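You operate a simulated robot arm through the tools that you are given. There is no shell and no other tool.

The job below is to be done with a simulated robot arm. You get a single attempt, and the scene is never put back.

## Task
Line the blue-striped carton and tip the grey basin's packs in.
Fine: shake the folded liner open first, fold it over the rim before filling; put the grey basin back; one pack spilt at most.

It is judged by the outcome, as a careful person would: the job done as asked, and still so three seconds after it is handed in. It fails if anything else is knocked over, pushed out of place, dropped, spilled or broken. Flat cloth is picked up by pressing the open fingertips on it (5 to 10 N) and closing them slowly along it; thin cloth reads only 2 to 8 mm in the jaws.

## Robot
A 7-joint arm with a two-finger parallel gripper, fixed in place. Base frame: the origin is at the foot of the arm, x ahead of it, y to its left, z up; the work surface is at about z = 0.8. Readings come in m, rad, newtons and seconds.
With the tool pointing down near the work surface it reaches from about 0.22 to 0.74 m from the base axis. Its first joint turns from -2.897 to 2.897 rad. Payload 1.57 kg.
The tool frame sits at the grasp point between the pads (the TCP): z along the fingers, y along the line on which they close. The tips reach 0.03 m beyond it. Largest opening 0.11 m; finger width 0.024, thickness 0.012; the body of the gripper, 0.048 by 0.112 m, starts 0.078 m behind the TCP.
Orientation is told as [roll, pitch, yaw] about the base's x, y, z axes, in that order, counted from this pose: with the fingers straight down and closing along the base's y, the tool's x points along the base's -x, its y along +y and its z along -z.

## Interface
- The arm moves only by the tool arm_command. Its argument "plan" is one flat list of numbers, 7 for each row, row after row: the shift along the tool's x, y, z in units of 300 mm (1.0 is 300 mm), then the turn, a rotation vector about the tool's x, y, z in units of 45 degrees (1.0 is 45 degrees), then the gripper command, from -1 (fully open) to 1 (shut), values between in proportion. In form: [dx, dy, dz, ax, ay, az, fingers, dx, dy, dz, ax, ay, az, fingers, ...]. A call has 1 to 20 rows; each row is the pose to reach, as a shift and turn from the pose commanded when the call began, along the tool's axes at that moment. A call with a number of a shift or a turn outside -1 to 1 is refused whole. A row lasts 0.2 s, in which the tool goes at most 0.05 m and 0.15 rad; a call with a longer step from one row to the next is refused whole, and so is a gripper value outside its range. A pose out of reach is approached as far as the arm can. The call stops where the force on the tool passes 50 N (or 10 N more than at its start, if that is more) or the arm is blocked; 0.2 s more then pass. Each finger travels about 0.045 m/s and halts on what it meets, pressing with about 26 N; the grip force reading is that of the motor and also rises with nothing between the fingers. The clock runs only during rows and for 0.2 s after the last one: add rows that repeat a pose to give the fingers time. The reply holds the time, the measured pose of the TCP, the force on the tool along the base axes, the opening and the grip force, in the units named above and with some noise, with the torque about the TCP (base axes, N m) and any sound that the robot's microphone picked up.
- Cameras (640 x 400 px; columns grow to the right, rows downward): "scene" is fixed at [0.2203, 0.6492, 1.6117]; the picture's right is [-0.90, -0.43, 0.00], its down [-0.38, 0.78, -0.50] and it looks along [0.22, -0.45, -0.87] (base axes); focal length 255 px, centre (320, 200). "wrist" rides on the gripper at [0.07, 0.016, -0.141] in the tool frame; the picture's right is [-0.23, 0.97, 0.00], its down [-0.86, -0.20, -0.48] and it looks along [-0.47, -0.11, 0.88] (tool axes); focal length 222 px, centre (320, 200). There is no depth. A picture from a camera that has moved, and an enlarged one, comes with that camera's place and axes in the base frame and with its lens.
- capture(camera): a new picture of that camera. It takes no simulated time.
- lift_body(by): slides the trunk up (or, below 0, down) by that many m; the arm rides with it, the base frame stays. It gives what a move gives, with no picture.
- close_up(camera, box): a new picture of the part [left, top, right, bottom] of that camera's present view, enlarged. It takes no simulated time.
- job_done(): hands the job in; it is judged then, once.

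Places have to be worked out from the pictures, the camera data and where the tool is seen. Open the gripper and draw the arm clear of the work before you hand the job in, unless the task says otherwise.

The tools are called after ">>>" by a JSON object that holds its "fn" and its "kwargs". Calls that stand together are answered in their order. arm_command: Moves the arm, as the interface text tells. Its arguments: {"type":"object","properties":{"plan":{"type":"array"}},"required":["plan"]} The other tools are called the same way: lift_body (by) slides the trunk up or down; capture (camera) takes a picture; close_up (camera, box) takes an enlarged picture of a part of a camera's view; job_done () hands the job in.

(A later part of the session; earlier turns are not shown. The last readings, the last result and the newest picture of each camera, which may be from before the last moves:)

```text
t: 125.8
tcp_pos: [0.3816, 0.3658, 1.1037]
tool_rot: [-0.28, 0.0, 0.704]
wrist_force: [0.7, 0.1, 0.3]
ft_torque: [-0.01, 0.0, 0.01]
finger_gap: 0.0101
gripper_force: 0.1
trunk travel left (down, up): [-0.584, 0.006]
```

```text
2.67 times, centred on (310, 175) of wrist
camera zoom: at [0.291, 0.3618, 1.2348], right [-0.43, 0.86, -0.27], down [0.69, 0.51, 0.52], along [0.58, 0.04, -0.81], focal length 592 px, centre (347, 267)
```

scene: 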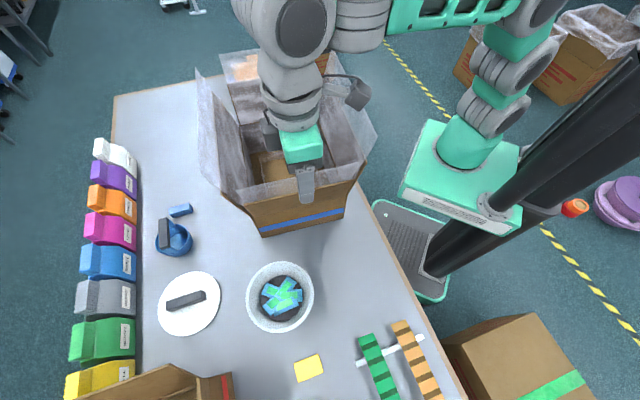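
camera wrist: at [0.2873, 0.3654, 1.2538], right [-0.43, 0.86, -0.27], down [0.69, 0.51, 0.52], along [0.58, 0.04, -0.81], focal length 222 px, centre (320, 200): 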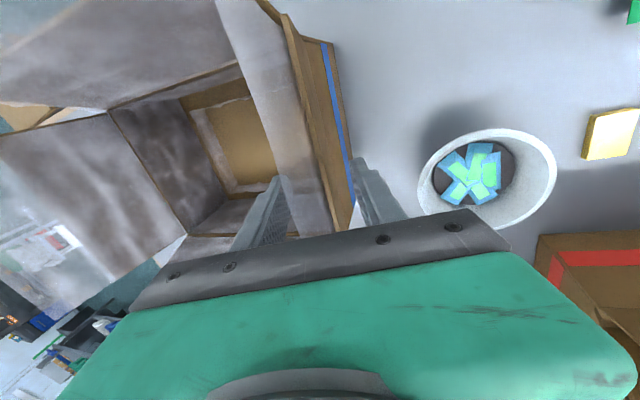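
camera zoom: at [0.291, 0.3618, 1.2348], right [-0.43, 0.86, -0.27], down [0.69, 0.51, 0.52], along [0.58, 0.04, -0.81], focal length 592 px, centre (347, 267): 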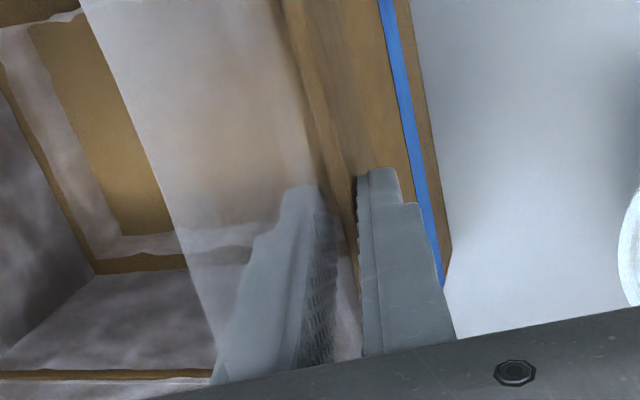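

The jaws straddle the flap edge with 10 mm opening, film visible over the inner finger. I close the rest slowly.

>>> {"fn": "arm_command", "kwargs": {"plan": [0, 0, 0, 0, 0, 0, 0.84, 0, 0, 0, 0, 0, 0, 0.86, 0, 0, 0, 0, 0, 0, 0.88, 0, 0, 0, 0, 0, 0, 0.9, 0, 0, 0, 0, 0, 0, 0.92, 0, 0, 0, 0, 0, 0, 0.94, 0, 0, 0, 0, 0, 0, 0.94]}}

>>> {"fn": "close_up", "kwargs": {"camera": "wrist", "box": [220, 100, 400, 250]}}

```text
t: 127.4
tcp_pos: [0.3798, 0.366, 1.1044]
tool_rot: [-0.28, 0.0, 0.705]
wrist_force: [0.6, 2.3, -0.2]
ft_torque: [0.05, 0.3, 0.07]
finger_gap: 0.0051
gripper_force: 10.2
trunk travel left (down, up): [-0.584, 0.006]
```

```text
2.67 times, centred on (310, 175) of wrist
camera zoom: at [0.291, 0.362, 1.2347], right [-0.43, 0.86, -0.27], down [0.69, 0.51, 0.52], along [0.58, 0.04, -0.81], focal length 592 px, centre (347, 267)
```

zoom: 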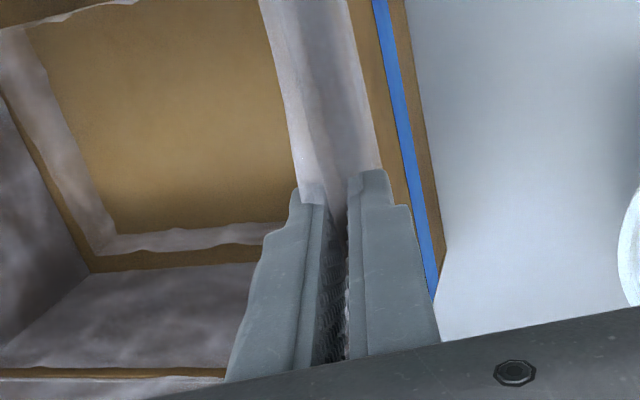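

Gap 5 mm with 10 N, and the picture changed: the film now appears turned over the flap edge instead of standing. I check in the scene view.

>>> {"fn": "close_up", "kwargs": {"camera": "scene", "box": [215, 120, 385, 226]}}

>>> {"fn": "capture", "kwargs": {"camera": "scene"}}

```text
3.76 times, centred on (300, 173) of scene
camera zoom: at [0.2203, 0.6492, 1.6117], right [-0.9, -0.43, 0.0], down [-0.38, 0.78, -0.5], along [0.22, -0.45, -0.87], focal length 959 px, centre (395, 302)
```

zoom: 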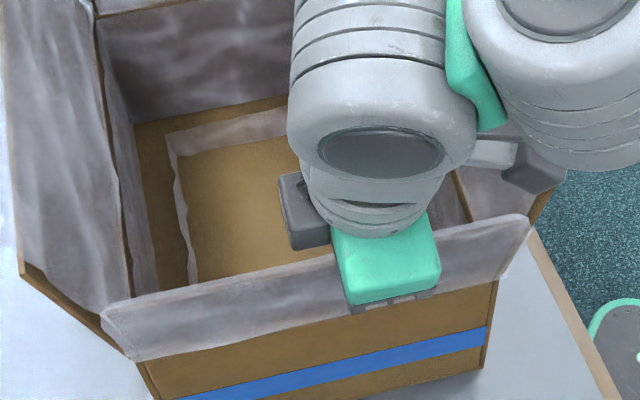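

```text
taken
```

scene: 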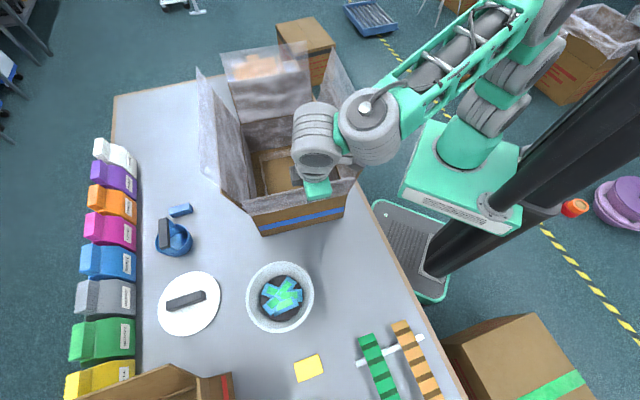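

The front margin is now neatly folded over the flap edge: closing the jaws over edge and film is what does it. I open gently and withdraw upward along the flap.

>>> {"fn": "arm_command", "kwargs": {"plan": [0, 0, 0, 0, 0, 0, 0.8, 0, 0, 0, 0, 0, 0, 0.6, 0, 0, 0, 0, 0, 0, 0.4, 0, 0, 0, 0, 0, 0, 0.2, 0, 0, -0.06, 0, 0, 0, 0.1, 0, 0, -0.14, 0, 0, 0, 0.1, 0, 0, -0.22, 0, 0, 0, 0.1, 0, 0, -0.26, 0, 0, 0, 0.1]}}

>>> {"fn": "arm_command", "kwargs": {"plan": [0, 0, 0, -0.12, 0, 0, 0.1, 0, 0, 0, -0.24, 0, 0, 0.1, 0, 0, 0, -0.357, 0, 0, 0.1, 0, 0, 0, -0.357, 0, 0, 0.1]}}

>>> {"fn": "close_up", "kwargs": {"camera": "scene", "box": [190, 40, 390, 250]}}

>>> {"fn": "capture", "kwargs": {"camera": "wrist"}}

```text
t: 129.2
tcp_pos: [0.366, 0.3819, 1.1806]
tool_rot: [-0.281, -0.001, 0.705]
wrist_force: [0.1, -0.9, 0.2]
ft_torque: [-0.01, -0.02, -0.03]
finger_gap: 0.0498
gripper_force: 0.0
trunk travel left (down, up): [-0.584, 0.006]
```

```text
t: 130.2
tcp_pos: [0.3676, 0.3817, 1.1786]
tool_rot: [0.0, 0.0, 0.704]
wrist_force: [-0.1, -0.1, -0.3]
ft_torque: [0.02, 0.03, 0.0]
finger_gap: 0.0495
gripper_force: 0.0
trunk travel left (down, up): [-0.584, 0.006]
```

```text
1.90 times, centred on (290, 145) of scene
camera zoom: at [0.2203, 0.6492, 1.6117], right [-0.9, -0.43, 0.0], down [-0.38, 0.78, -0.5], along [0.22, -0.45, -0.87], focal length 485 px, centre (377, 305)
```

zoom: 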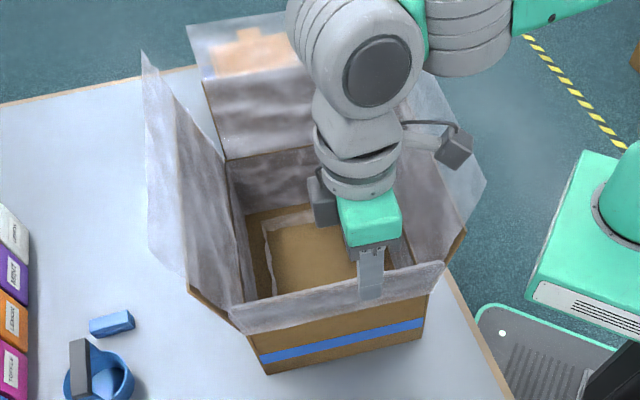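

```text
taken
camera wrist: at [0.3017, 0.3484, 1.3197], right [-0.46, 0.89, 0.0], down [0.78, 0.4, 0.48], along [0.43, 0.22, -0.88], focal length 222 px, centre (320, 200)
```

wrist: 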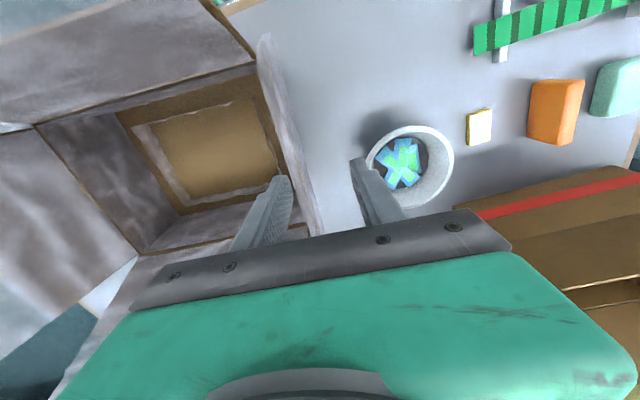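

The front cuff looks right. Next is the right (robot-side) flap: I rise to z = 1.26, move over (0.405, 0.093), and turn the jaws to close across that edge.

>>> {"fn": "arm_command", "kwargs": {"plan": [0, 0, -0.14, 0, 0, 0, 0, 0, 0, -0.271, 0, 0, 0, 0, 0.0756, -0.1164, -0.271, 0, 0, 0.143, 0, 0.1511, -0.2329, -0.271, 0, 0, 0.286, 0, 0.2267, -0.3493, -0.271, 0, 0, 0.429, 0, 0.3023, -0.4657, -0.271, 0, 0, 0.571, 0, 0.3779, -0.5821, -0.271, 0, 0, 0.714, 0, 0.4534, -0.6986, -0.271, 0, 0, 0.857, 0, 0.529, -0.815, -0.271, 0, 0, 1, 0]}}

>>> {"fn": "arm_command", "kwargs": {"plan": [0, 0, 0, 0, 0, 0.1667, 0, 0, 0, 0, 0, 0, 0.3333, 0, 0, 0, 0, 0, 0, 0.5, 0, 0, 0, 0, 0, 0, 0.6667, 0, 0, 0, 0, 0, 0, 0.8333, 0, 0, 0, 0, 0, 0, 0.998, 0, 0, 0, 0, 0, 0, 0.998, 0]}}

>>> {"fn": "capture", "kwargs": {"camera": "wrist"}}

>>> {"fn": "capture", "kwargs": {"camera": "scene"}}

```text
t: 132.2
tcp_pos: [0.4027, 0.0917, 1.2619]
tool_rot: [0.001, -0.001, -0.082]
wrist_force: [-0.2, -1.0, -0.3]
ft_torque: [-0.01, 0.01, -0.04]
finger_gap: 0.055
gripper_force: 0.1
trunk travel left (down, up): [-0.584, 0.006]
```

```text
t: 133.8
tcp_pos: [0.4037, 0.0922, 1.2599]
tool_rot: [0.001, 0.001, -0.866]
wrist_force: [-0.5, -0.7, 0.2]
ft_torque: [0.05, -0.01, 0.0]
finger_gap: 0.055
gripper_force: 0.0
trunk travel left (down, up): [-0.584, 0.006]
```

```text
taken
camera wrist: at [0.3702, 0.1558, 1.4008], right [0.89, 0.46, 0.0], down [0.4, -0.78, 0.48], along [0.22, -0.42, -0.88], focal length 222 px, centre (320, 200)
```

wrist: 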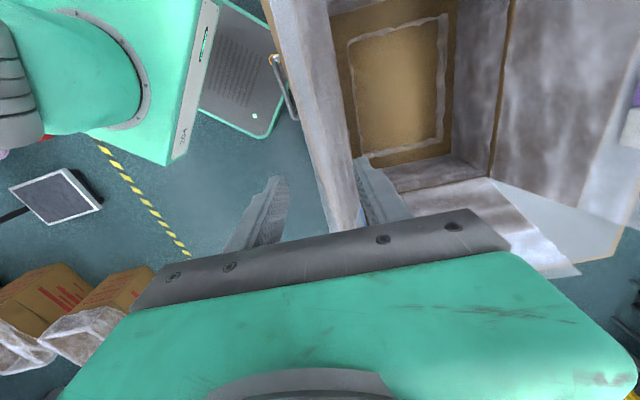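

```text
taken
```

scene: 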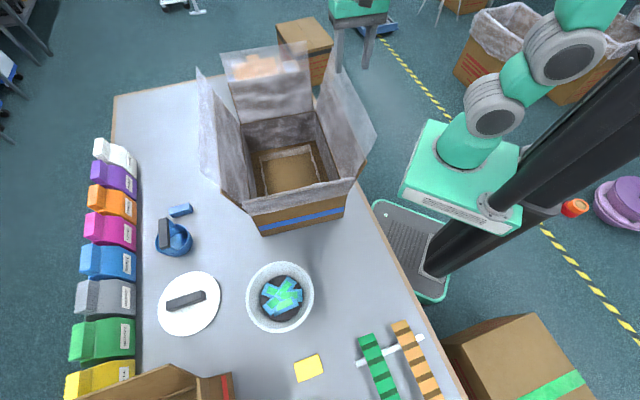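

The right margin stands between the open fingers. I zoom in to place its hem and flap edge accurately.

>>> {"fn": "close_up", "kwargs": {"camera": "wrist", "box": [230, 0, 390, 100]}}

>>> {"fn": "close_up", "kwargs": {"camera": "wrist", "box": [250, 100, 410, 240]}}

>>> {"fn": "close_up", "kwargs": {"camera": "scene", "box": [300, 40, 400, 190]}}

```text
4.00 times, centred on (310, 50) of wrist
camera zoom: at [0.3702, 0.1558, 1.4008], right [0.89, 0.46, 0.0], down [0.4, -0.78, 0.48], along [0.22, -0.42, -0.88], focal length 888 px, centre (360, 800)
```

zoom: 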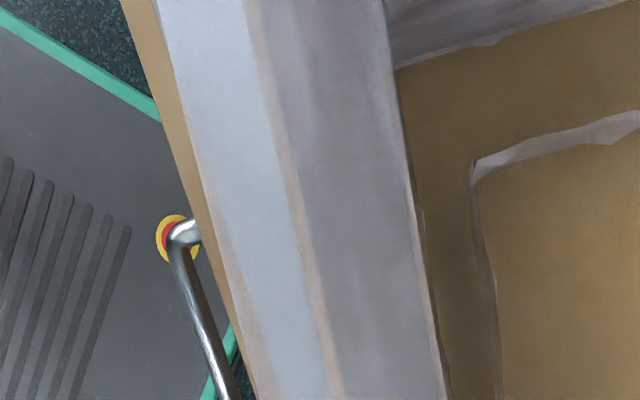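

```text
2.86 times, centred on (330, 170) of wrist
camera zoom: at [0.3702, 0.1558, 1.4008], right [0.89, 0.46, 0.0], down [0.4, -0.78, 0.48], along [0.22, -0.42, -0.88], focal length 635 px, centre (291, 286)
```

zoom: 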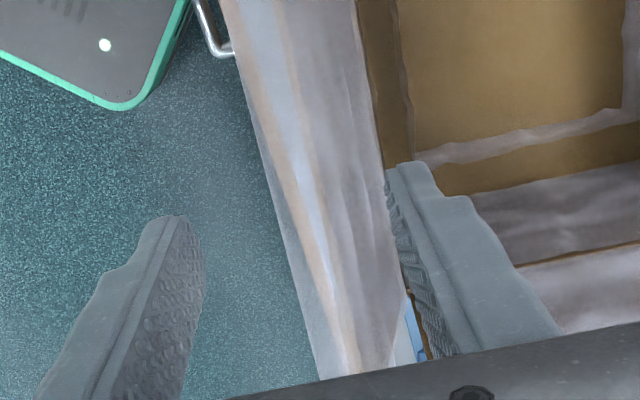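

```text
2.67 times, centred on (350, 115) of scene
camera zoom: at [0.2203, 0.6492, 1.6117], right [-0.9, -0.43, 0.0], down [-0.38, 0.78, -0.5], along [0.22, -0.45, -0.87], focal length 680 px, centre (240, 427)
```

zoom: 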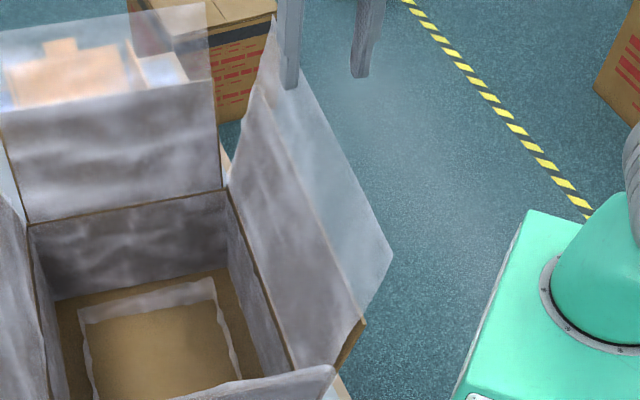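

I place this flap's edge about 46 mm outside the wall line at z ≈ 1.092 and its hem at z ≈ 1.185. I tilt 16° to line up with it and take position above.

>>> {"fn": "arm_command", "kwargs": {"plan": [0, -0.06, 0.05, -0.1, 0, 0, 0, 0, -0.127, 0.112, -0.2, 0, 0, 0, 0, -0.127, 0.112, -0.3, 0, 0, 0.1, 0, -0.127, 0.112, -0.3556, 0, 0, 0.1, 0, -0.127, 0.112, -0.3556, 0, 0, 0.1]}}

>>> {"fn": "capture", "kwargs": {"camera": "wrist"}}

```text
t: 135.0
tcp_pos: [0.375, 0.0682, 1.2271]
tool_rot: [0.282, 0.0, -0.864]
wrist_force: [-0.3, 0.1, -0.6]
ft_torque: [0.0, -0.01, -0.01]
finger_gap: 0.0496
gripper_force: 0.1
trunk travel left (down, up): [-0.584, 0.006]
```

```text
taken
camera wrist: at [0.311, 0.1053, 1.366], right [0.86, 0.43, 0.27], down [0.31, -0.86, 0.4], along [0.41, -0.26, -0.87], focal length 222 px, centre (320, 200)
```

wrist: 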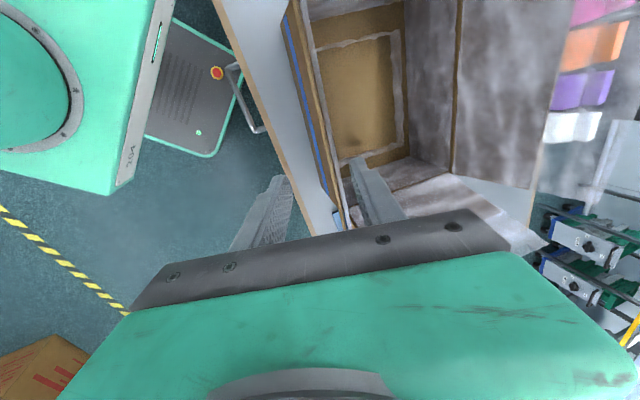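

I check the line-up with the flap edge in an enlarged view.

>>> {"fn": "close_up", "kwargs": {"camera": "wrist", "box": [250, 80, 410, 240]}}

```text
2.50 times, centred on (330, 160) of wrist
camera zoom: at [0.311, 0.1053, 1.366], right [0.86, 0.43, 0.27], down [0.31, -0.86, 0.4], along [0.41, -0.26, -0.87], focal length 555 px, centre (295, 300)
```

zoom: 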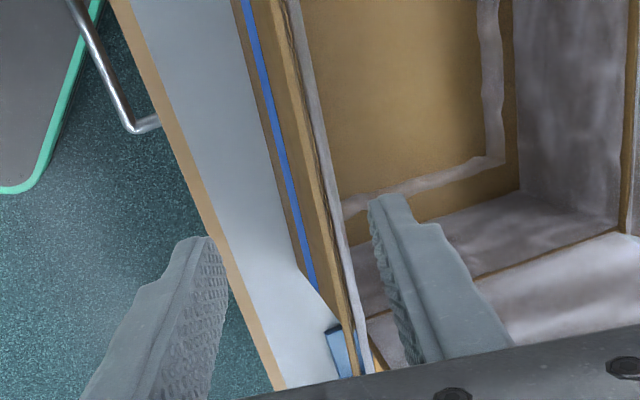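

I enlarge further around the predicted contact point to see how far off the jaws' axis is.

>>> {"fn": "close_up", "kwargs": {"camera": "wrist", "box": [300, 110, 360, 180]}}

```text
5.71 times, centred on (330, 145) of wrist
camera zoom: at [0.311, 0.1053, 1.366], right [0.86, 0.43, 0.27], down [0.31, -0.86, 0.4], along [0.41, -0.26, -0.87], focal length 1269 px, centre (263, 514)
```

zoom: 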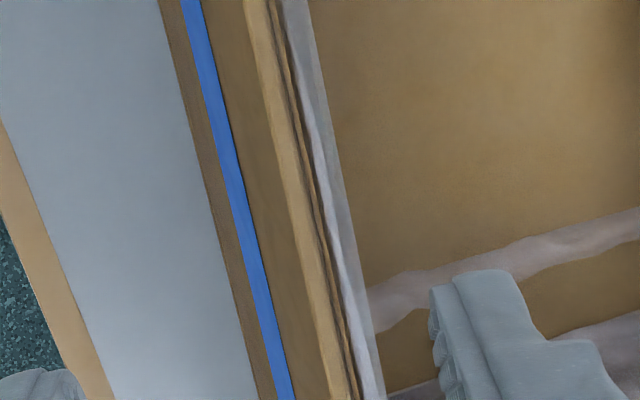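

The flap edge is about 8 mm inward of the jaws' axis, so I shift by that much and go down along the flap.

>>> {"fn": "arm_command", "kwargs": {"plan": [0, 0.027, 0.08, 0, 0, 0, 0.1, 0, 0.027, 0.16, 0, 0, 0, 0.1, 0, 0.027, 0.24, 0, 0, 0, 0.1, 0, 0.027, 0.32, 0, 0, 0, 0.1, 0, 0.027, 0.36, 0, 0, 0, 0.1, 0, 0.027, 0.36, 0, 0, 0, 0.1]}}

>>> {"fn": "close_up", "kwargs": {"camera": "wrist", "box": [220, 80, 420, 240]}}

```text
t: 136.4
tcp_pos: [0.404, 0.0917, 1.1237]
tool_rot: [0.279, 0.0, -0.866]
wrist_force: [-0.6, -0.4, -0.3]
ft_torque: [0.01, 0.0, -0.01]
finger_gap: 0.0491
gripper_force: 0.0
trunk travel left (down, up): [-0.584, 0.006]
```

```text
2.50 times, centred on (320, 160) of wrist
camera zoom: at [0.3395, 0.1295, 1.2641], right [0.86, 0.44, 0.27], down [0.31, -0.86, 0.4], along [0.41, -0.26, -0.87], focal length 555 px, centre (320, 300)
```

zoom: 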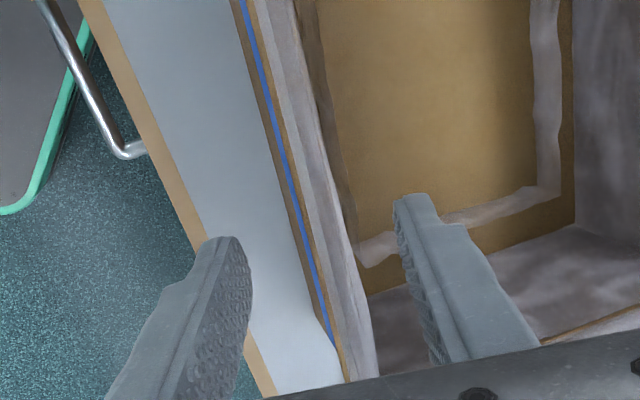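

The flap edge is now close to centred between the fingers. I go 18 mm further down so the tips straddle it and close slowly.

>>> {"fn": "arm_command", "kwargs": {"plan": [0, 0, 0.03, 0, 0, 0, 0.1, 0, 0, 0.06, 0, 0, 0, 0.1, 0, 0, 0.06, 0, 0, 0, 0.3, 0, 0, 0.06, 0, 0, 0, 0.5, 0, 0, 0.06, 0, 0, 0, 0.62, 0, 0, 0.06, 0, 0, 0, 0.7, 0, 0, 0.06, 0, 0, 0, 0.75, 0, 0, 0.06, 0, 0, 0, 0.8, 0, 0, 0.06, 0, 0, 0, 0.8]}}

>>> {"fn": "close_up", "kwargs": {"camera": "wrist", "box": [240, 80, 400, 240]}}

```text
t: 138.4
tcp_pos: [0.4081, 0.095, 1.1093]
tool_rot: [0.279, 0.001, -0.865]
wrist_force: [-0.2, -0.2, 0.2]
ft_torque: [0.04, 0.0, 0.01]
finger_gap: 0.0108
gripper_force: 0.1
trunk travel left (down, up): [-0.584, 0.006]
```

```text
2.50 times, centred on (320, 160) of wrist
camera zoom: at [0.3436, 0.1325, 1.2473], right [0.86, 0.43, 0.27], down [0.31, -0.86, 0.4], along [0.41, -0.26, -0.87], focal length 555 px, centre (320, 300)
```

zoom: 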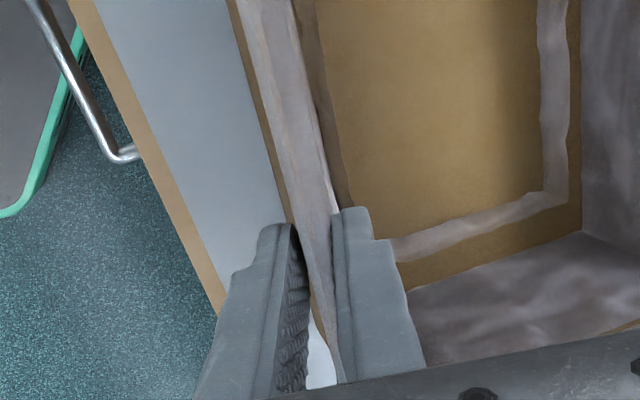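

The film already seems to hang on the outside at 10.8 mm opening. I check in the scene view.

>>> {"fn": "close_up", "kwargs": {"camera": "scene", "box": [280, 30, 400, 200]}}

```text
2.35 times, centred on (340, 115) of scene
camera zoom: at [0.2203, 0.6492, 1.6117], right [-0.9, -0.43, 0.0], down [-0.38, 0.78, -0.5], along [0.22, -0.45, -0.87], focal length 600 px, centre (273, 400)
```

zoom: 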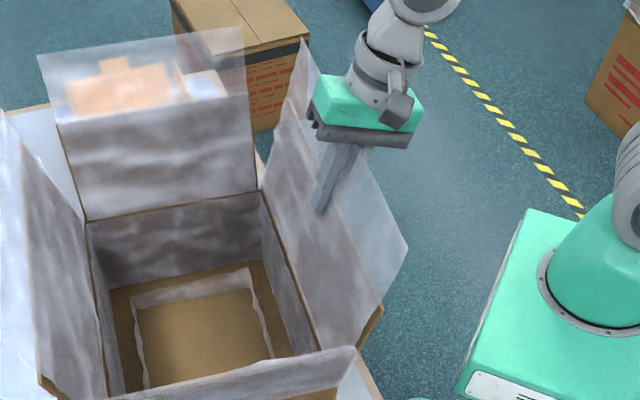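

The margin is still up here, so I close the last few millimetres slowly.

>>> {"fn": "arm_command", "kwargs": {"plan": [0, 0, 0, 0, 0, 0, 0.82, 0, 0, 0, 0, 0, 0, 0.84, 0, 0, 0, 0, 0, 0, 0.86, 0, 0, 0, 0, 0, 0, 0.88, 0, 0, 0, 0, 0, 0, 0.9, 0, 0, 0, 0, 0, 0, 0.92, 0, 0, 0, 0, 0, 0, 0.94, 0, 0, 0, 0, 0, 0, 0.94]}}

>>> {"fn": "close_up", "kwargs": {"camera": "wrist", "box": [240, 80, 400, 240]}}

>>> {"fn": "close_up", "kwargs": {"camera": "scene", "box": [280, 30, 400, 200]}}

```text
t: 140.2
tcp_pos: [0.4076, 0.0936, 1.1084]
tool_rot: [0.278, 0.0, -0.864]
wrist_force: [-1.2, -0.8, -0.3]
ft_torque: [-0.25, 0.49, 0.08]
finger_gap: 0.0044
gripper_force: 24.8
trunk travel left (down, up): [-0.584, 0.006]
```

```text
2.50 times, centred on (320, 160) of wrist
camera zoom: at [0.3435, 0.1324, 1.247], right [0.86, 0.43, 0.27], down [0.31, -0.86, 0.4], along [0.41, -0.26, -0.87], focal length 555 px, centre (320, 300)
```

zoom: 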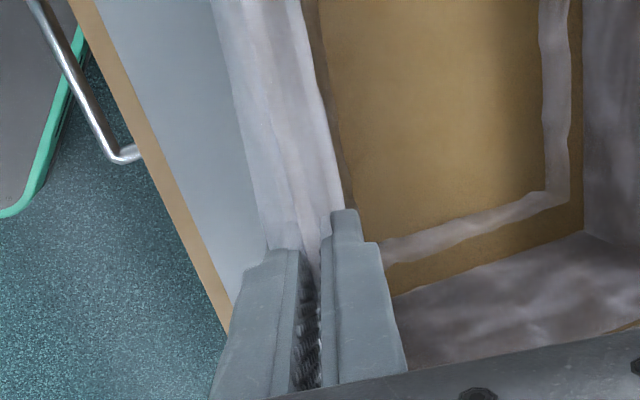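

```text
2.35 times, centred on (340, 115) of scene
camera zoom: at [0.2203, 0.6492, 1.6117], right [-0.9, -0.43, 0.0], down [-0.38, 0.78, -0.5], along [0.22, -0.45, -0.87], focal length 600 px, centre (273, 400)
```

zoom: 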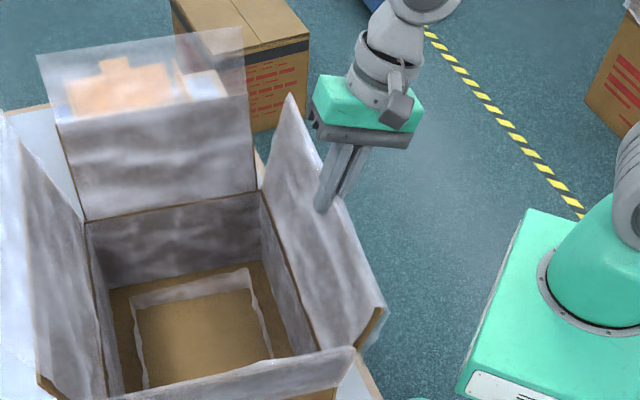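

The right margin folded over as well (4.4 mm in the jaws). I open gently and withdraw along the flap, then untilt.

>>> {"fn": "arm_command", "kwargs": {"plan": [0, 0, 0, 0, 0, 0, 0.8, 0, 0, 0, 0, 0, 0, 0.6, 0, 0, 0, 0, 0, 0, 0.4, 0, 0, 0, 0, 0, 0, 0.2, 0, 0, -0.06, 0, 0, 0, 0.1, 0, 0, -0.14, 0, 0, 0, 0.1, 0, 0, -0.24, 0, 0, 0, 0.1, 0, 0, -0.34, 0, 0, 0, 0.1, 0, 0, -0.42, 0, 0, 0, 0.1]}}

>>> {"fn": "arm_command", "kwargs": {"plan": [0, 0, 0, 0.12, 0, 0, 0, 0, 0, 0, 0.24, 0, 0, 0, 0, 0, 0, 0.355, 0, 0, 0, 0, 0, 0, 0.355, 0, 0, 0]}}

>>> {"fn": "capture", "kwargs": {"camera": "scene"}}

```text
t: 142.2
tcp_pos: [0.3811, 0.0725, 1.2297]
tool_rot: [0.279, 0.0, -0.863]
wrist_force: [0.7, -1.0, 0.1]
ft_torque: [-0.03, -0.03, 0.0]
finger_gap: 0.0495
gripper_force: 0.1
trunk travel left (down, up): [-0.584, 0.006]
```

```text
t: 143.2
tcp_pos: [0.3817, 0.0719, 1.2299]
tool_rot: [-0.001, -0.001, -0.865]
wrist_force: [0.1, -0.1, -0.6]
ft_torque: [-0.01, 0.03, -0.01]
finger_gap: 0.0549
gripper_force: 0.0
trunk travel left (down, up): [-0.584, 0.006]
```

```text
taken
```

scene: 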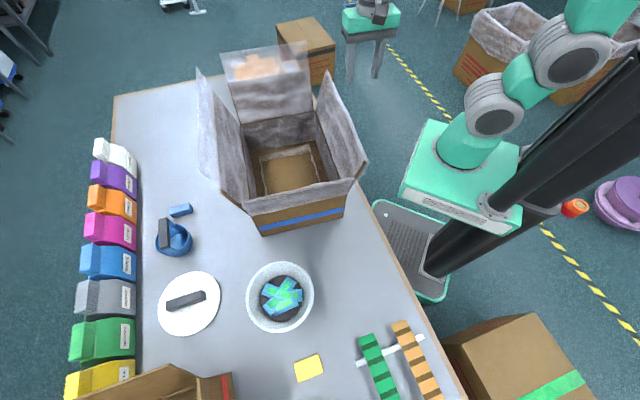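

Front and right are done and the carton has not moved. Now the back flap: I move over a spot on its robot-side half, near (0.638, −0.001), and turn the jaws to close across it.

>>> {"fn": "arm_command", "kwargs": {"plan": [0, 0, -0.1, 0, 0, 0, 0, -0.1057, 0.0702, -0.1, 0, 0, -0.143, 0, -0.2114, 0.1404, -0.1, 0, 0, -0.286, 0, -0.3171, 0.2106, -0.1, 0, 0, -0.429, 0, -0.4229, 0.2809, -0.1, 0, 0, -0.571, 0, -0.5286, 0.3511, -0.1, 0, 0, -0.714, 0, -0.6343, 0.4213, -0.1, 0, 0, -0.857, 0, -0.74, 0.4915, -0.1, 0, 0, -1, 0]}}

>>> {"fn": "arm_command", "kwargs": {"plan": [0, 0, 0, 0, 0, -0.1667, 0, 0, 0, 0, 0, 0, -0.3333, 0, 0, 0, 0, 0, 0, -0.5, 0, 0, 0, 0, 0, 0, -0.6667, 0, 0, 0, 0, 0, 0, -0.8333, 0, 0, 0, 0, 0, 0, -1, 0, 0, 0, 0, 0, 0, -1, 0]}}

>>> {"fn": "capture", "kwargs": {"camera": "wrist"}}

>>> {"fn": "capture", "kwargs": {"camera": "scene"}}

```text
t: 145.0
tcp_pos: [0.6382, -0.0, 1.2582]
tool_rot: [0.001, -0.001, -0.075]
wrist_force: [-0.7, -0.5, -0.3]
ft_torque: [0.01, -0.01, -0.03]
finger_gap: 0.055
gripper_force: 0.1
trunk travel left (down, up): [-0.584, 0.006]
```

```text
t: 146.6
tcp_pos: [0.6374, -0.0011, 1.2596]
tool_rot: [0.001, -0.002, 0.708]
wrist_force: [-0.4, 0.9, 0.3]
ft_torque: [0.0, -0.01, -0.01]
finger_gap: 0.0553
gripper_force: 0.0
trunk travel left (down, up): [-0.584, 0.006]
```

```text
taken
camera wrist: at [0.5726, -0.034, 1.3995], right [-0.46, 0.89, 0.0], down [0.78, 0.4, 0.48], along [0.43, 0.22, -0.88], focal length 222 px, centre (320, 200)
```

wrist: 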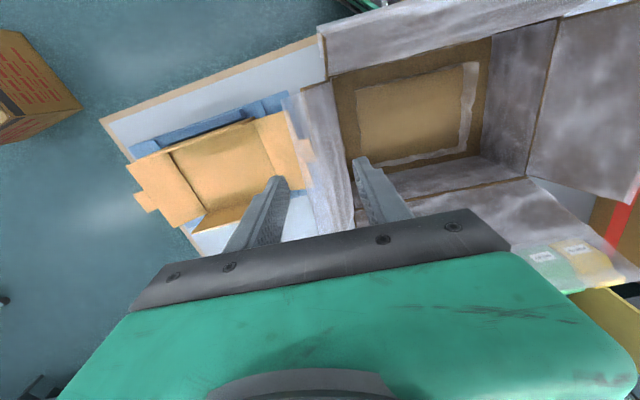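

```text
taken
```

scene: 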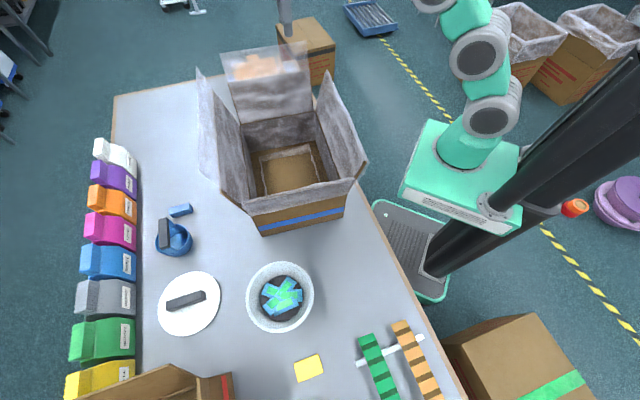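

Reach is fine here. I zoom in to line the jaws up with the back flap's edge.

>>> {"fn": "close_up", "kwargs": {"camera": "wrist", "box": [260, 80, 400, 220]}}

>>> {"fn": "close_up", "kwargs": {"camera": "scene", "box": [215, 20, 345, 120]}}

```text
2.86 times, centred on (330, 150) of wrist
camera zoom: at [0.5726, -0.034, 1.3995], right [-0.46, 0.89, 0.0], down [0.78, 0.4, 0.48], along [0.43, 0.22, -0.88], focal length 635 px, centre (291, 343)
```

zoom: 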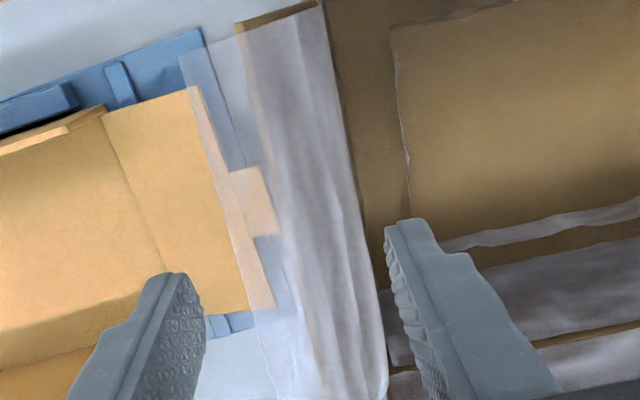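

```text
4.00 times, centred on (280, 70) of scene
camera zoom: at [0.2203, 0.6492, 1.6117], right [-0.9, -0.43, 0.0], down [-0.38, 0.78, -0.5], along [0.22, -0.45, -0.87], focal length 1019 px, centre (480, 720)
```

zoom: 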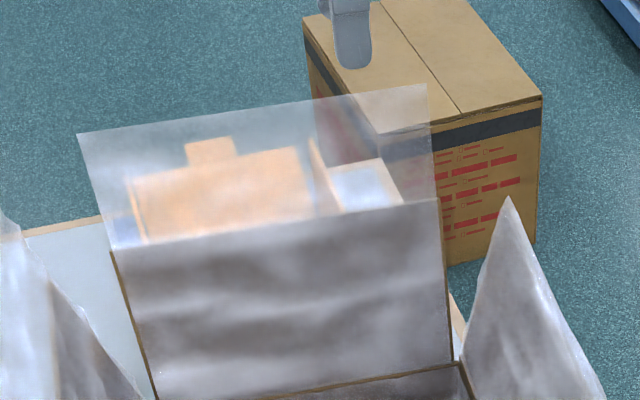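

The back flap's edge is about 9 mm outward of the jaws' axis and leans outward like the rest. I tilt 16° to match it and move into line above it.

>>> {"fn": "arm_command", "kwargs": {"plan": [0, -0.05, 0.04, -0.09, 0, 0, 0, 0, -0.1, 0.09, -0.18, 0, 0, 0, 0, -0.132, 0.14, -0.27, 0, 0, 0, 0, -0.132, 0.18, -0.3556, 0, 0, 0, 0, -0.132, 0.18, -0.3556, 0, 0, 0]}}

>>> {"fn": "close_up", "kwargs": {"camera": "wrist", "box": [240, 80, 400, 240]}}

```text
t: 147.8
tcp_pos: [0.6437, -0.0287, 1.1933]
tool_rot: [0.28, -0.004, 0.707]
wrist_force: [-0.1, -0.6, -0.3]
ft_torque: [0.06, -0.01, 0.0]
finger_gap: 0.0552
gripper_force: 0.0
out of reach, approached as far as the arm can: row 3, 4, 5
trunk travel left (down, up): [-0.584, 0.006]
```

```text
2.50 times, centred on (320, 160) of wrist
camera zoom: at [0.6039, -0.092, 1.3345], right [-0.43, 0.86, 0.27], down [0.86, 0.31, 0.41], along [0.27, 0.41, -0.87], focal length 555 px, centre (320, 300)
```

zoom: 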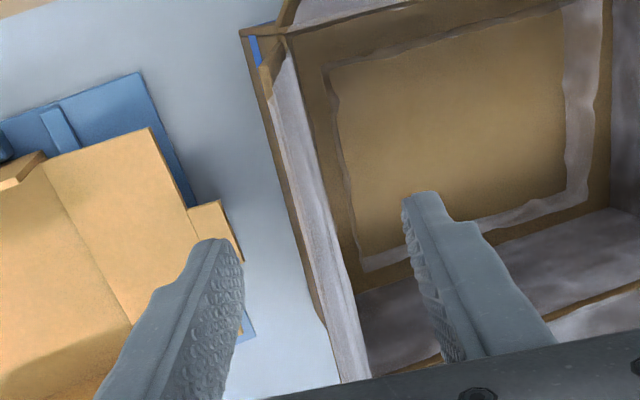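

I'm about 13 mm too far inward here, so I correct that while moving down along the flap.

>>> {"fn": "arm_command", "kwargs": {"plan": [0, -0.015, 0.05, 0, 0, 0, 0, 0, -0.03, 0.1, 0, 0, 0, 0, 0, -0.043, 0.15, 0, 0, 0, 0, 0, -0.043, 0.2, 0, 0, 0, 0, 0, -0.043, 0.22, 0, 0, 0, 0, 0, -0.043, 0.22, 0, 0, 0, 0]}}

>>> {"fn": "close_up", "kwargs": {"camera": "wrist", "box": [240, 80, 400, 240]}}

```text
t: 149.2
tcp_pos: [0.6392, -0.0252, 1.1303]
tool_rot: [0.279, -0.001, 0.706]
wrist_force: [0.7, -0.3, 0.0]
ft_torque: [0.02, -0.01, -0.01]
finger_gap: 0.055
gripper_force: 0.1
trunk travel left (down, up): [-0.584, 0.006]
```

```text
2.50 times, centred on (320, 160) of wrist
camera zoom: at [0.5999, -0.0872, 1.2685], right [-0.44, 0.86, 0.27], down [0.86, 0.31, 0.41], along [0.27, 0.41, -0.87], focal length 555 px, centre (320, 300)
```

zoom: 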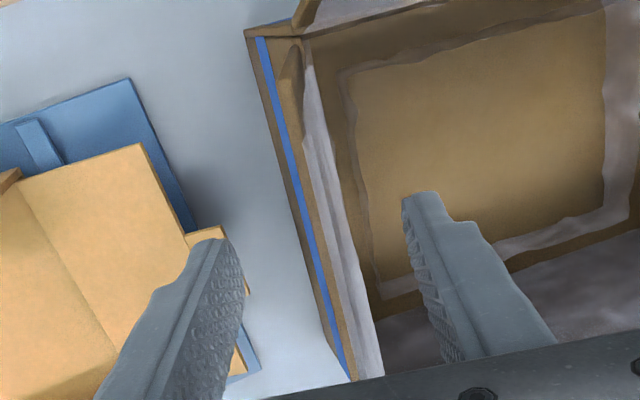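

Well centred now. I go 20 mm further down and close slowly.

>>> {"fn": "arm_command", "kwargs": {"plan": [0, 0.003, 0.03, 0, 0, 0, 0, 0, 0.005, 0.067, 0, 0, 0, 0, 0, 0.005, 0.067, 0, 0, 0, 0.25, 0, 0.005, 0.067, 0, 0, 0, 0.45, 0, 0.005, 0.067, 0, 0, 0, 0.6, 0, 0.005, 0.067, 0, 0, 0, 0.7, 0, 0.005, 0.067, 0, 0, 0, 0.76, 0, 0.005, 0.067, 0, 0, 0, 0.8, 0, 0.005, 0.067, 0, 0, 0, 0.8]}}

>>> {"fn": "close_up", "kwargs": {"camera": "wrist", "box": [240, 80, 400, 240]}}

```text
t: 151.2
tcp_pos: [0.6346, -0.0177, 1.111]
tool_rot: [0.277, -0.001, 0.705]
wrist_force: [-0.3, 0.7, 0.5]
ft_torque: [0.01, 0.03, 0.01]
finger_gap: 0.0111
gripper_force: 0.0
trunk travel left (down, up): [-0.584, 0.006]
```

```text
2.50 times, centred on (320, 160) of wrist
camera zoom: at [0.5953, -0.0817, 1.2496], right [-0.44, 0.86, 0.27], down [0.86, 0.31, 0.41], along [0.27, 0.41, -0.87], focal length 555 px, centre (320, 300)
```

zoom: 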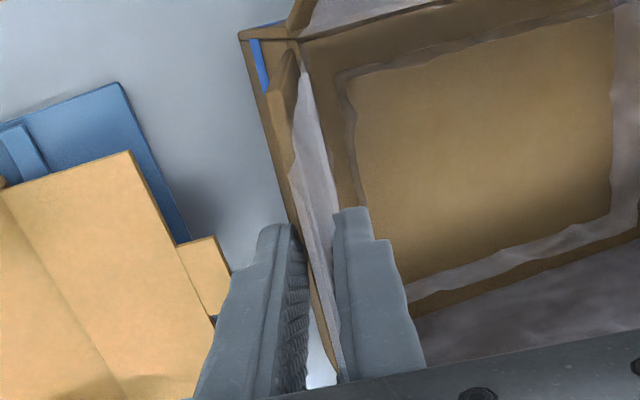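

The flap edge is between the fingers. I close the rest slowly.

>>> {"fn": "arm_command", "kwargs": {"plan": [0, 0, 0, 0, 0, 0, 0.82, 0, 0, 0, 0, 0, 0, 0.84, 0, 0, 0, 0, 0, 0, 0.86, 0, 0, 0, 0, 0, 0, 0.88, 0, 0, 0, 0, 0, 0, 0.9, 0, 0, 0, 0, 0, 0, 0.92, 0, 0, 0, 0, 0, 0, 0.94, 0, 0, 0, 0, 0, 0, 0.94]}}

>>> {"fn": "close_up", "kwargs": {"camera": "wrist", "box": [240, 80, 400, 240]}}

>>> {"fn": "close_up", "kwargs": {"camera": "scene", "box": [190, 20, 390, 250]}}

```text
t: 153.0
tcp_pos: [0.6342, -0.019, 1.1116]
tool_rot: [0.281, -0.003, 0.708]
wrist_force: [-0.6, -0.2, 0.3]
ft_torque: [-0.07, 0.01, 0.01]
finger_gap: 0.0048
gripper_force: 0.9
trunk travel left (down, up): [-0.584, 0.006]
```

```text
2.50 times, centred on (320, 160) of wrist
camera zoom: at [0.5954, -0.0819, 1.2494], right [-0.43, 0.86, 0.27], down [0.86, 0.31, 0.41], along [0.27, 0.41, -0.87], focal length 555 px, centre (320, 300)
```

zoom: 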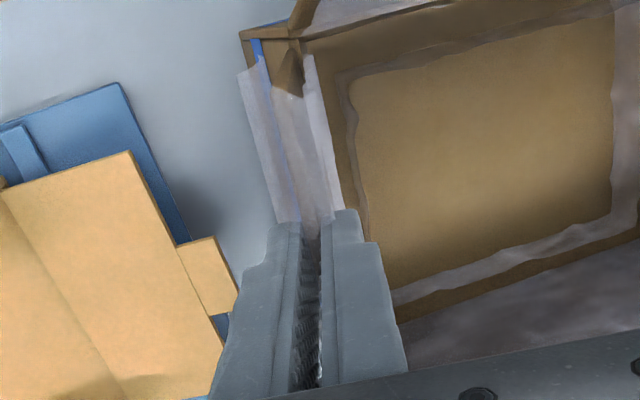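

```text
1.74 times, centred on (290, 135) of scene
camera zoom: at [0.2203, 0.6492, 1.6117], right [-0.9, -0.43, 0.0], down [-0.38, 0.78, -0.5], along [0.22, -0.45, -0.87], focal length 443 px, centre (372, 313)
```

zoom: 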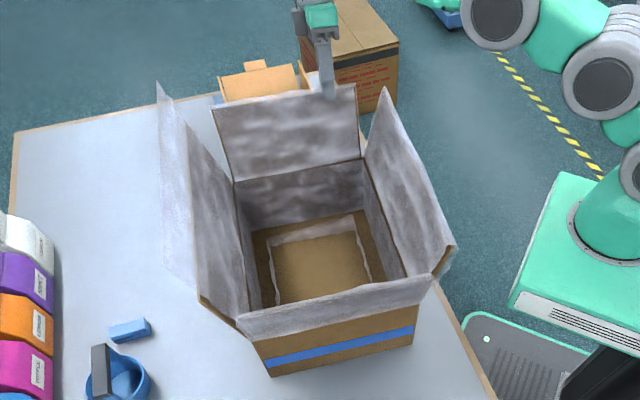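

The back margin folded over too. I open, withdraw along the flap, and straighten up.

>>> {"fn": "arm_command", "kwargs": {"plan": [0, 0, 0, 0, 0, 0, 0.8, 0, 0, 0, 0, 0, 0, 0.6, 0, 0, 0, 0, 0, 0, 0.4, 0, 0, 0, 0, 0, 0, 0.2, 0, 0, -0.06, 0, 0, 0, 0.1, 0, 0, -0.14, 0, 0, 0, 0.1, 0, 0, -0.22, 0, 0, 0, 0.1]}}

>>> {"fn": "arm_command", "kwargs": {"plan": [0, 0, 0, 0.12, 0, 0, 0, 0, 0.03, 0, 0.24, 0, 0, 0, 0, 0.06, 0, 0.356, 0, 0, 0, 0, 0.06, 0, 0.356, 0, 0, 0]}}

>>> {"fn": "capture", "kwargs": {"camera": "scene"}}

```text
t: 154.6
tcp_pos: [0.6452, -0.0327, 1.1727]
tool_rot: [0.279, 0.0, 0.707]
wrist_force: [-0.1, 0.3, -0.6]
ft_torque: [0.02, -0.03, -0.02]
finger_gap: 0.0496
gripper_force: 0.0
trunk travel left (down, up): [-0.584, 0.006]
```

```text
t: 155.6
tcp_pos: [0.6351, -0.0211, 1.178]
tool_rot: [-0.001, 0.001, 0.707]
wrist_force: [0.5, 0.3, -0.3]
ft_torque: [0.03, 0.0, 0.01]
finger_gap: 0.055
gripper_force: 0.1
trunk travel left (down, up): [-0.584, 0.006]
```

```text
taken
```

scene: 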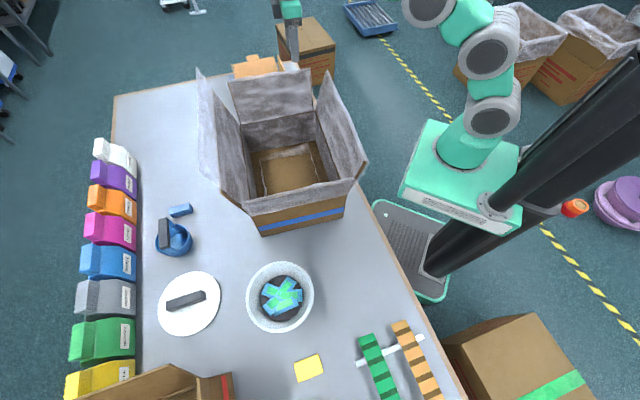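

Only the left flap remains. I move across the carton toward its front half, above the flap edges, turning the jaws to close across it.

>>> {"fn": "arm_command", "kwargs": {"plan": [-0.0685, 0.1185, -0.03, 0, 0, 0, 0, -0.137, 0.237, -0.03, 0, 0, 0, 0, -0.2055, 0.3555, -0.03, 0, 0, 0, 0, -0.274, 0.474, -0.03, 0, 0, 0, 0, -0.3425, 0.5925, -0.03, 0, 0, 0, 0]}}

>>> {"fn": "arm_command", "kwargs": {"plan": [-0.057, 0.0987, 0, 0, 0, 0.1667, 0, -0.114, 0.1975, 0, 0, 0, 0.3333, 0, -0.171, 0.2962, 0, 0, 0, 0.5, 0, -0.2283, 0.395, 0, 0, 0, 0.6667, 0, -0.2854, 0.4938, 0, 0, 0, 0.8333, 0, -0.3425, 0.5925, 0, 0, 0, 1, 0]}}

>>> {"fn": "arm_command", "kwargs": {"plan": [0, 0, 0, 0, 0, 0.1667, 0, 0, 0, 0, 0, 0, 0.3333, 0, 0, 0, 0, 0, 0, 0.5, 0, 0, 0, 0, 0, 0, 0.6667, 0, 0, 0, 0, 0, 0, 0.8333, 0, 0, 0, 0, 0, 0, 1, 0, 0, 0, 0, 0, 0, 1, 0]}}

>>> {"fn": "capture", "kwargs": {"camera": "wrist"}}

>>> {"fn": "capture", "kwargs": {"camera": "scene"}}

```text
t: 156.8
tcp_pos: [0.5983, 0.1822, 1.1879]
tool_rot: [0.0, -0.001, 0.707]
wrist_force: [-0.6, -0.9, 0.1]
ft_torque: [-0.02, 0.0, 0.01]
finger_gap: 0.0548
gripper_force: 0.0
trunk travel left (down, up): [-0.584, 0.006]
```

```text
t: 158.2
tcp_pos: [0.5597, 0.3846, 1.1859]
tool_rot: [0.001, 0.001, -0.078]
wrist_force: [0.0, 1.0, -0.1]
ft_torque: [0.0, 0.01, 0.0]
finger_gap: 0.0552
gripper_force: 0.0
trunk travel left (down, up): [-0.584, 0.006]
```

```text
t: 159.8
tcp_pos: [0.5599, 0.3838, 1.1883]
tool_rot: [0.002, 0.0, -0.867]
wrist_force: [-0.2, -0.2, 0.2]
ft_torque: [-0.01, -0.02, 0.03]
finger_gap: 0.0554
gripper_force: 0.1
trunk travel left (down, up): [-0.584, 0.006]
```

```text
taken
camera wrist: at [0.526, 0.4475, 1.328], right [0.89, 0.46, 0.0], down [0.4, -0.78, 0.48], along [0.22, -0.42, -0.88], focal length 222 px, centre (320, 200)
```

wrist: 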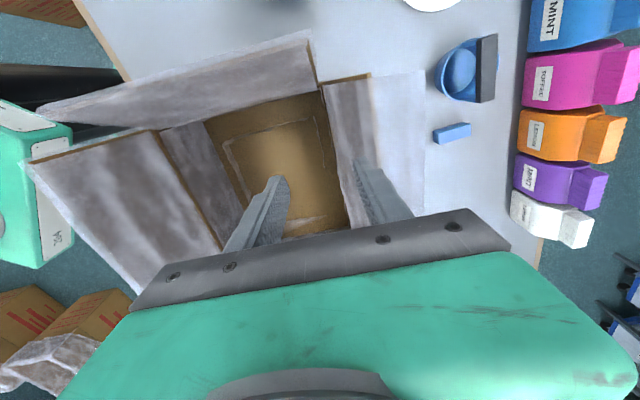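

```text
taken
```

scene: 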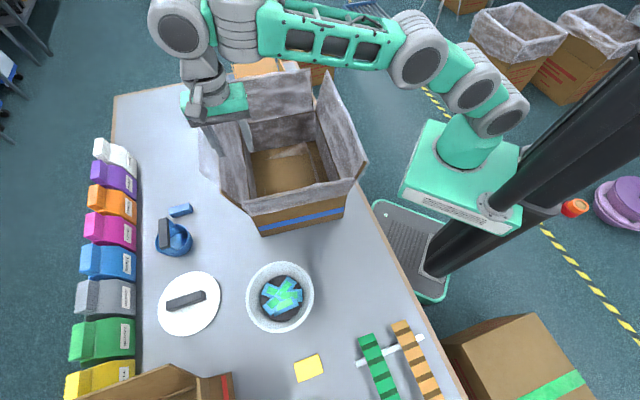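

Good so far. I extend outward toward the left flap edge at z ≈ 1.15, tool vertical, to find out whether it is in reach.

>>> {"fn": "arm_command", "kwargs": {"plan": [0, 0.04, 0.03, 0, 0, 0, 0, 0, 0.08, 0.06, 0, 0, 0, 0, 0, 0.12, 0.09, 0, 0, 0, 0, 0, 0.16, 0.12, 0, 0, 0, 0, 0, 0.203, 0.127, 0, 0, 0, 0, 0, 0.203, 0.127, 0, 0, 0, 0]}}

>>> {"fn": "capture", "kwargs": {"camera": "wrist"}}

>>> {"fn": "close_up", "kwargs": {"camera": "wrist", "box": [240, 60, 400, 220]}}

```text
t: 161.2
tcp_pos: [0.5779, 0.3994, 1.1509]
tool_rot: [0.004, -0.001, -0.864]
wrist_force: [-0.2, 0.5, 0.4]
ft_torque: [0.01, 0.01, 0.01]
finger_gap: 0.0552
gripper_force: 0.0
out of reach, approached as far as the arm can: row 2, 3, 4, 5, 6
trunk travel left (down, up): [-0.584, 0.006]
```

```text
taken
camera wrist: at [0.5436, 0.4635, 1.2914], right [0.89, 0.46, 0.0], down [0.4, -0.78, 0.48], along [0.22, -0.42, -0.88], focal length 222 px, centre (320, 200)
```

wrist: 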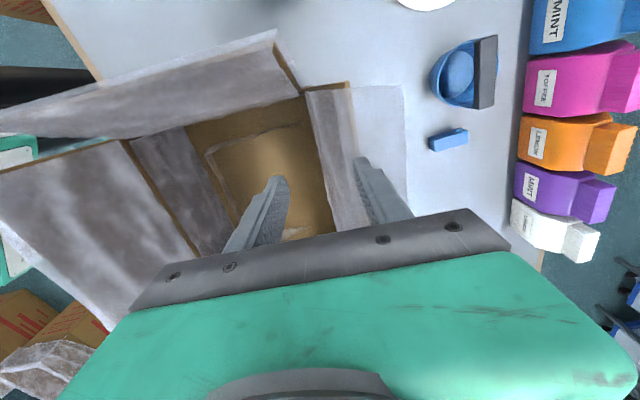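

```text
2.50 times, centred on (320, 140) of wrist
camera zoom: at [0.5436, 0.4635, 1.2914], right [0.89, 0.46, 0.0], down [0.4, -0.78, 0.48], along [0.22, -0.42, -0.88], focal length 555 px, centre (320, 350)
```

zoom: 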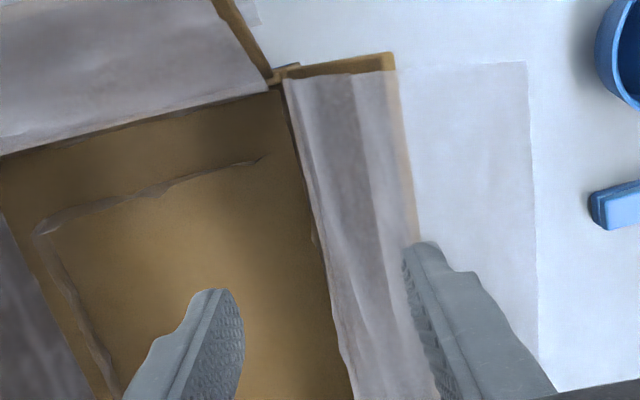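

The vertical tool stops at r ≈ 0.70, short of this edge by about 4 cm. Leaning the tool 10° so it points outward brings the wrist in, so I do that and shift to the flap's front half.

>>> {"fn": "arm_command", "kwargs": {"plan": [0.02, 0, 0, -0.08, 0, 0, 0, 0.05, 0.02, 0, -0.16, 0, 0, 0, 0.08, 0.06, 0, -0.2222, 0, 0, 0, 0.095, 0.1, 0, -0.2222, 0, 0, 0, 0.095, 0.134, 0, -0.2222, 0, 0, 0, 0.095, 0.134, 0, -0.2222, 0, 0, 0]}}

>>> {"fn": "close_up", "kwargs": {"camera": "wrist", "box": [240, 60, 400, 240]}}

>>> {"fn": "capture", "kwargs": {"camera": "scene"}}

```text
t: 162.6
tcp_pos: [0.589, 0.449, 1.1503]
tool_rot: [0.176, 0.001, -0.864]
wrist_force: [0.7, -0.1, 0.3]
ft_torque: [0.01, -0.02, 0.01]
finger_gap: 0.0551
gripper_force: 0.0
out of reach, approached as far as the arm can: row 1
trunk travel left (down, up): [-0.584, 0.006]
```

```text
2.22 times, centred on (320, 150) of wrist
camera zoom: at [0.5369, 0.4961, 1.2915], right [0.88, 0.45, 0.17], down [0.34, -0.83, 0.44], along [0.34, -0.32, -0.88], focal length 494 px, centre (320, 311)
```

zoom: 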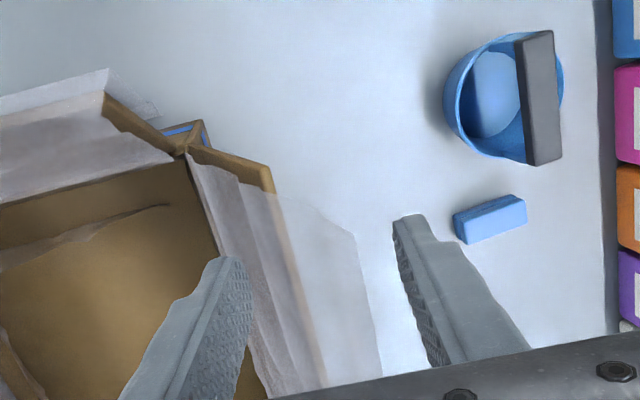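

```text
taken
```

scene: 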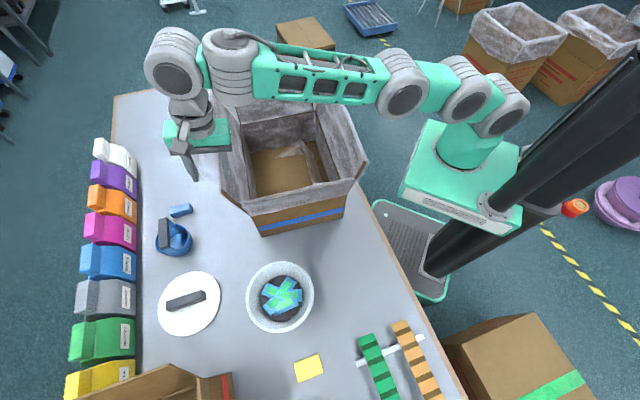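

The jaws now bracket the left margin. The flap edge lies about 14 mm inward of the jaws' axis, so I shift inward, a little away from the flap's end, and partly down.

>>> {"fn": "arm_command", "kwargs": {"plan": [-0.02, -0.02, 0.01, 0, 0, 0, 0.2, -0.04, -0.0455, 0.03, 0, 0, 0, 0.4, -0.04, -0.0455, 0.04, 0, 0, 0, 0.5, -0.04, -0.0455, 0.04, 0, 0, 0, 0.5]}}

>>> {"fn": "close_up", "kwargs": {"camera": "wrist", "box": [260, 120, 380, 240]}}

>>> {"fn": "close_up", "kwargs": {"camera": "scene", "box": [180, 130, 280, 220]}}

```text
t: 163.6
tcp_pos: [0.5891, 0.4329, 1.1368]
tool_rot: [0.176, 0.001, -0.865]
wrist_force: [-0.3, -0.2, -0.8]
ft_torque: [0.02, 0.01, -0.01]
finger_gap: 0.0274
gripper_force: 0.2
trunk travel left (down, up): [-0.584, 0.006]
```

```text
3.33 times, centred on (320, 180) of wrist
camera zoom: at [0.5361, 0.4796, 1.2774], right [0.88, 0.45, 0.17], down [0.34, -0.83, 0.44], along [0.34, -0.32, -0.88], focal length 740 px, centre (320, 267)
```

zoom: 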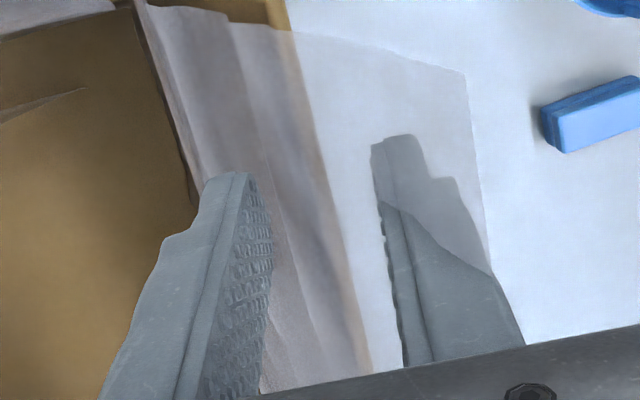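

```text
4.44 times, centred on (230, 175) of scene
camera zoom: at [0.2203, 0.6492, 1.6117], right [-0.9, -0.43, 0.0], down [-0.38, 0.78, -0.5], along [0.22, -0.45, -0.87], focal length 1133 px, centre (720, 311)
```

zoom: 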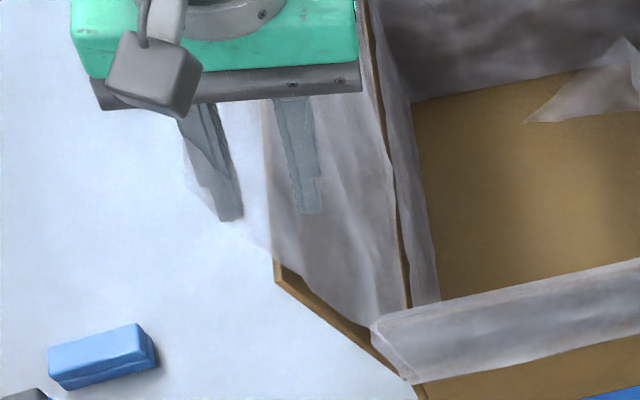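

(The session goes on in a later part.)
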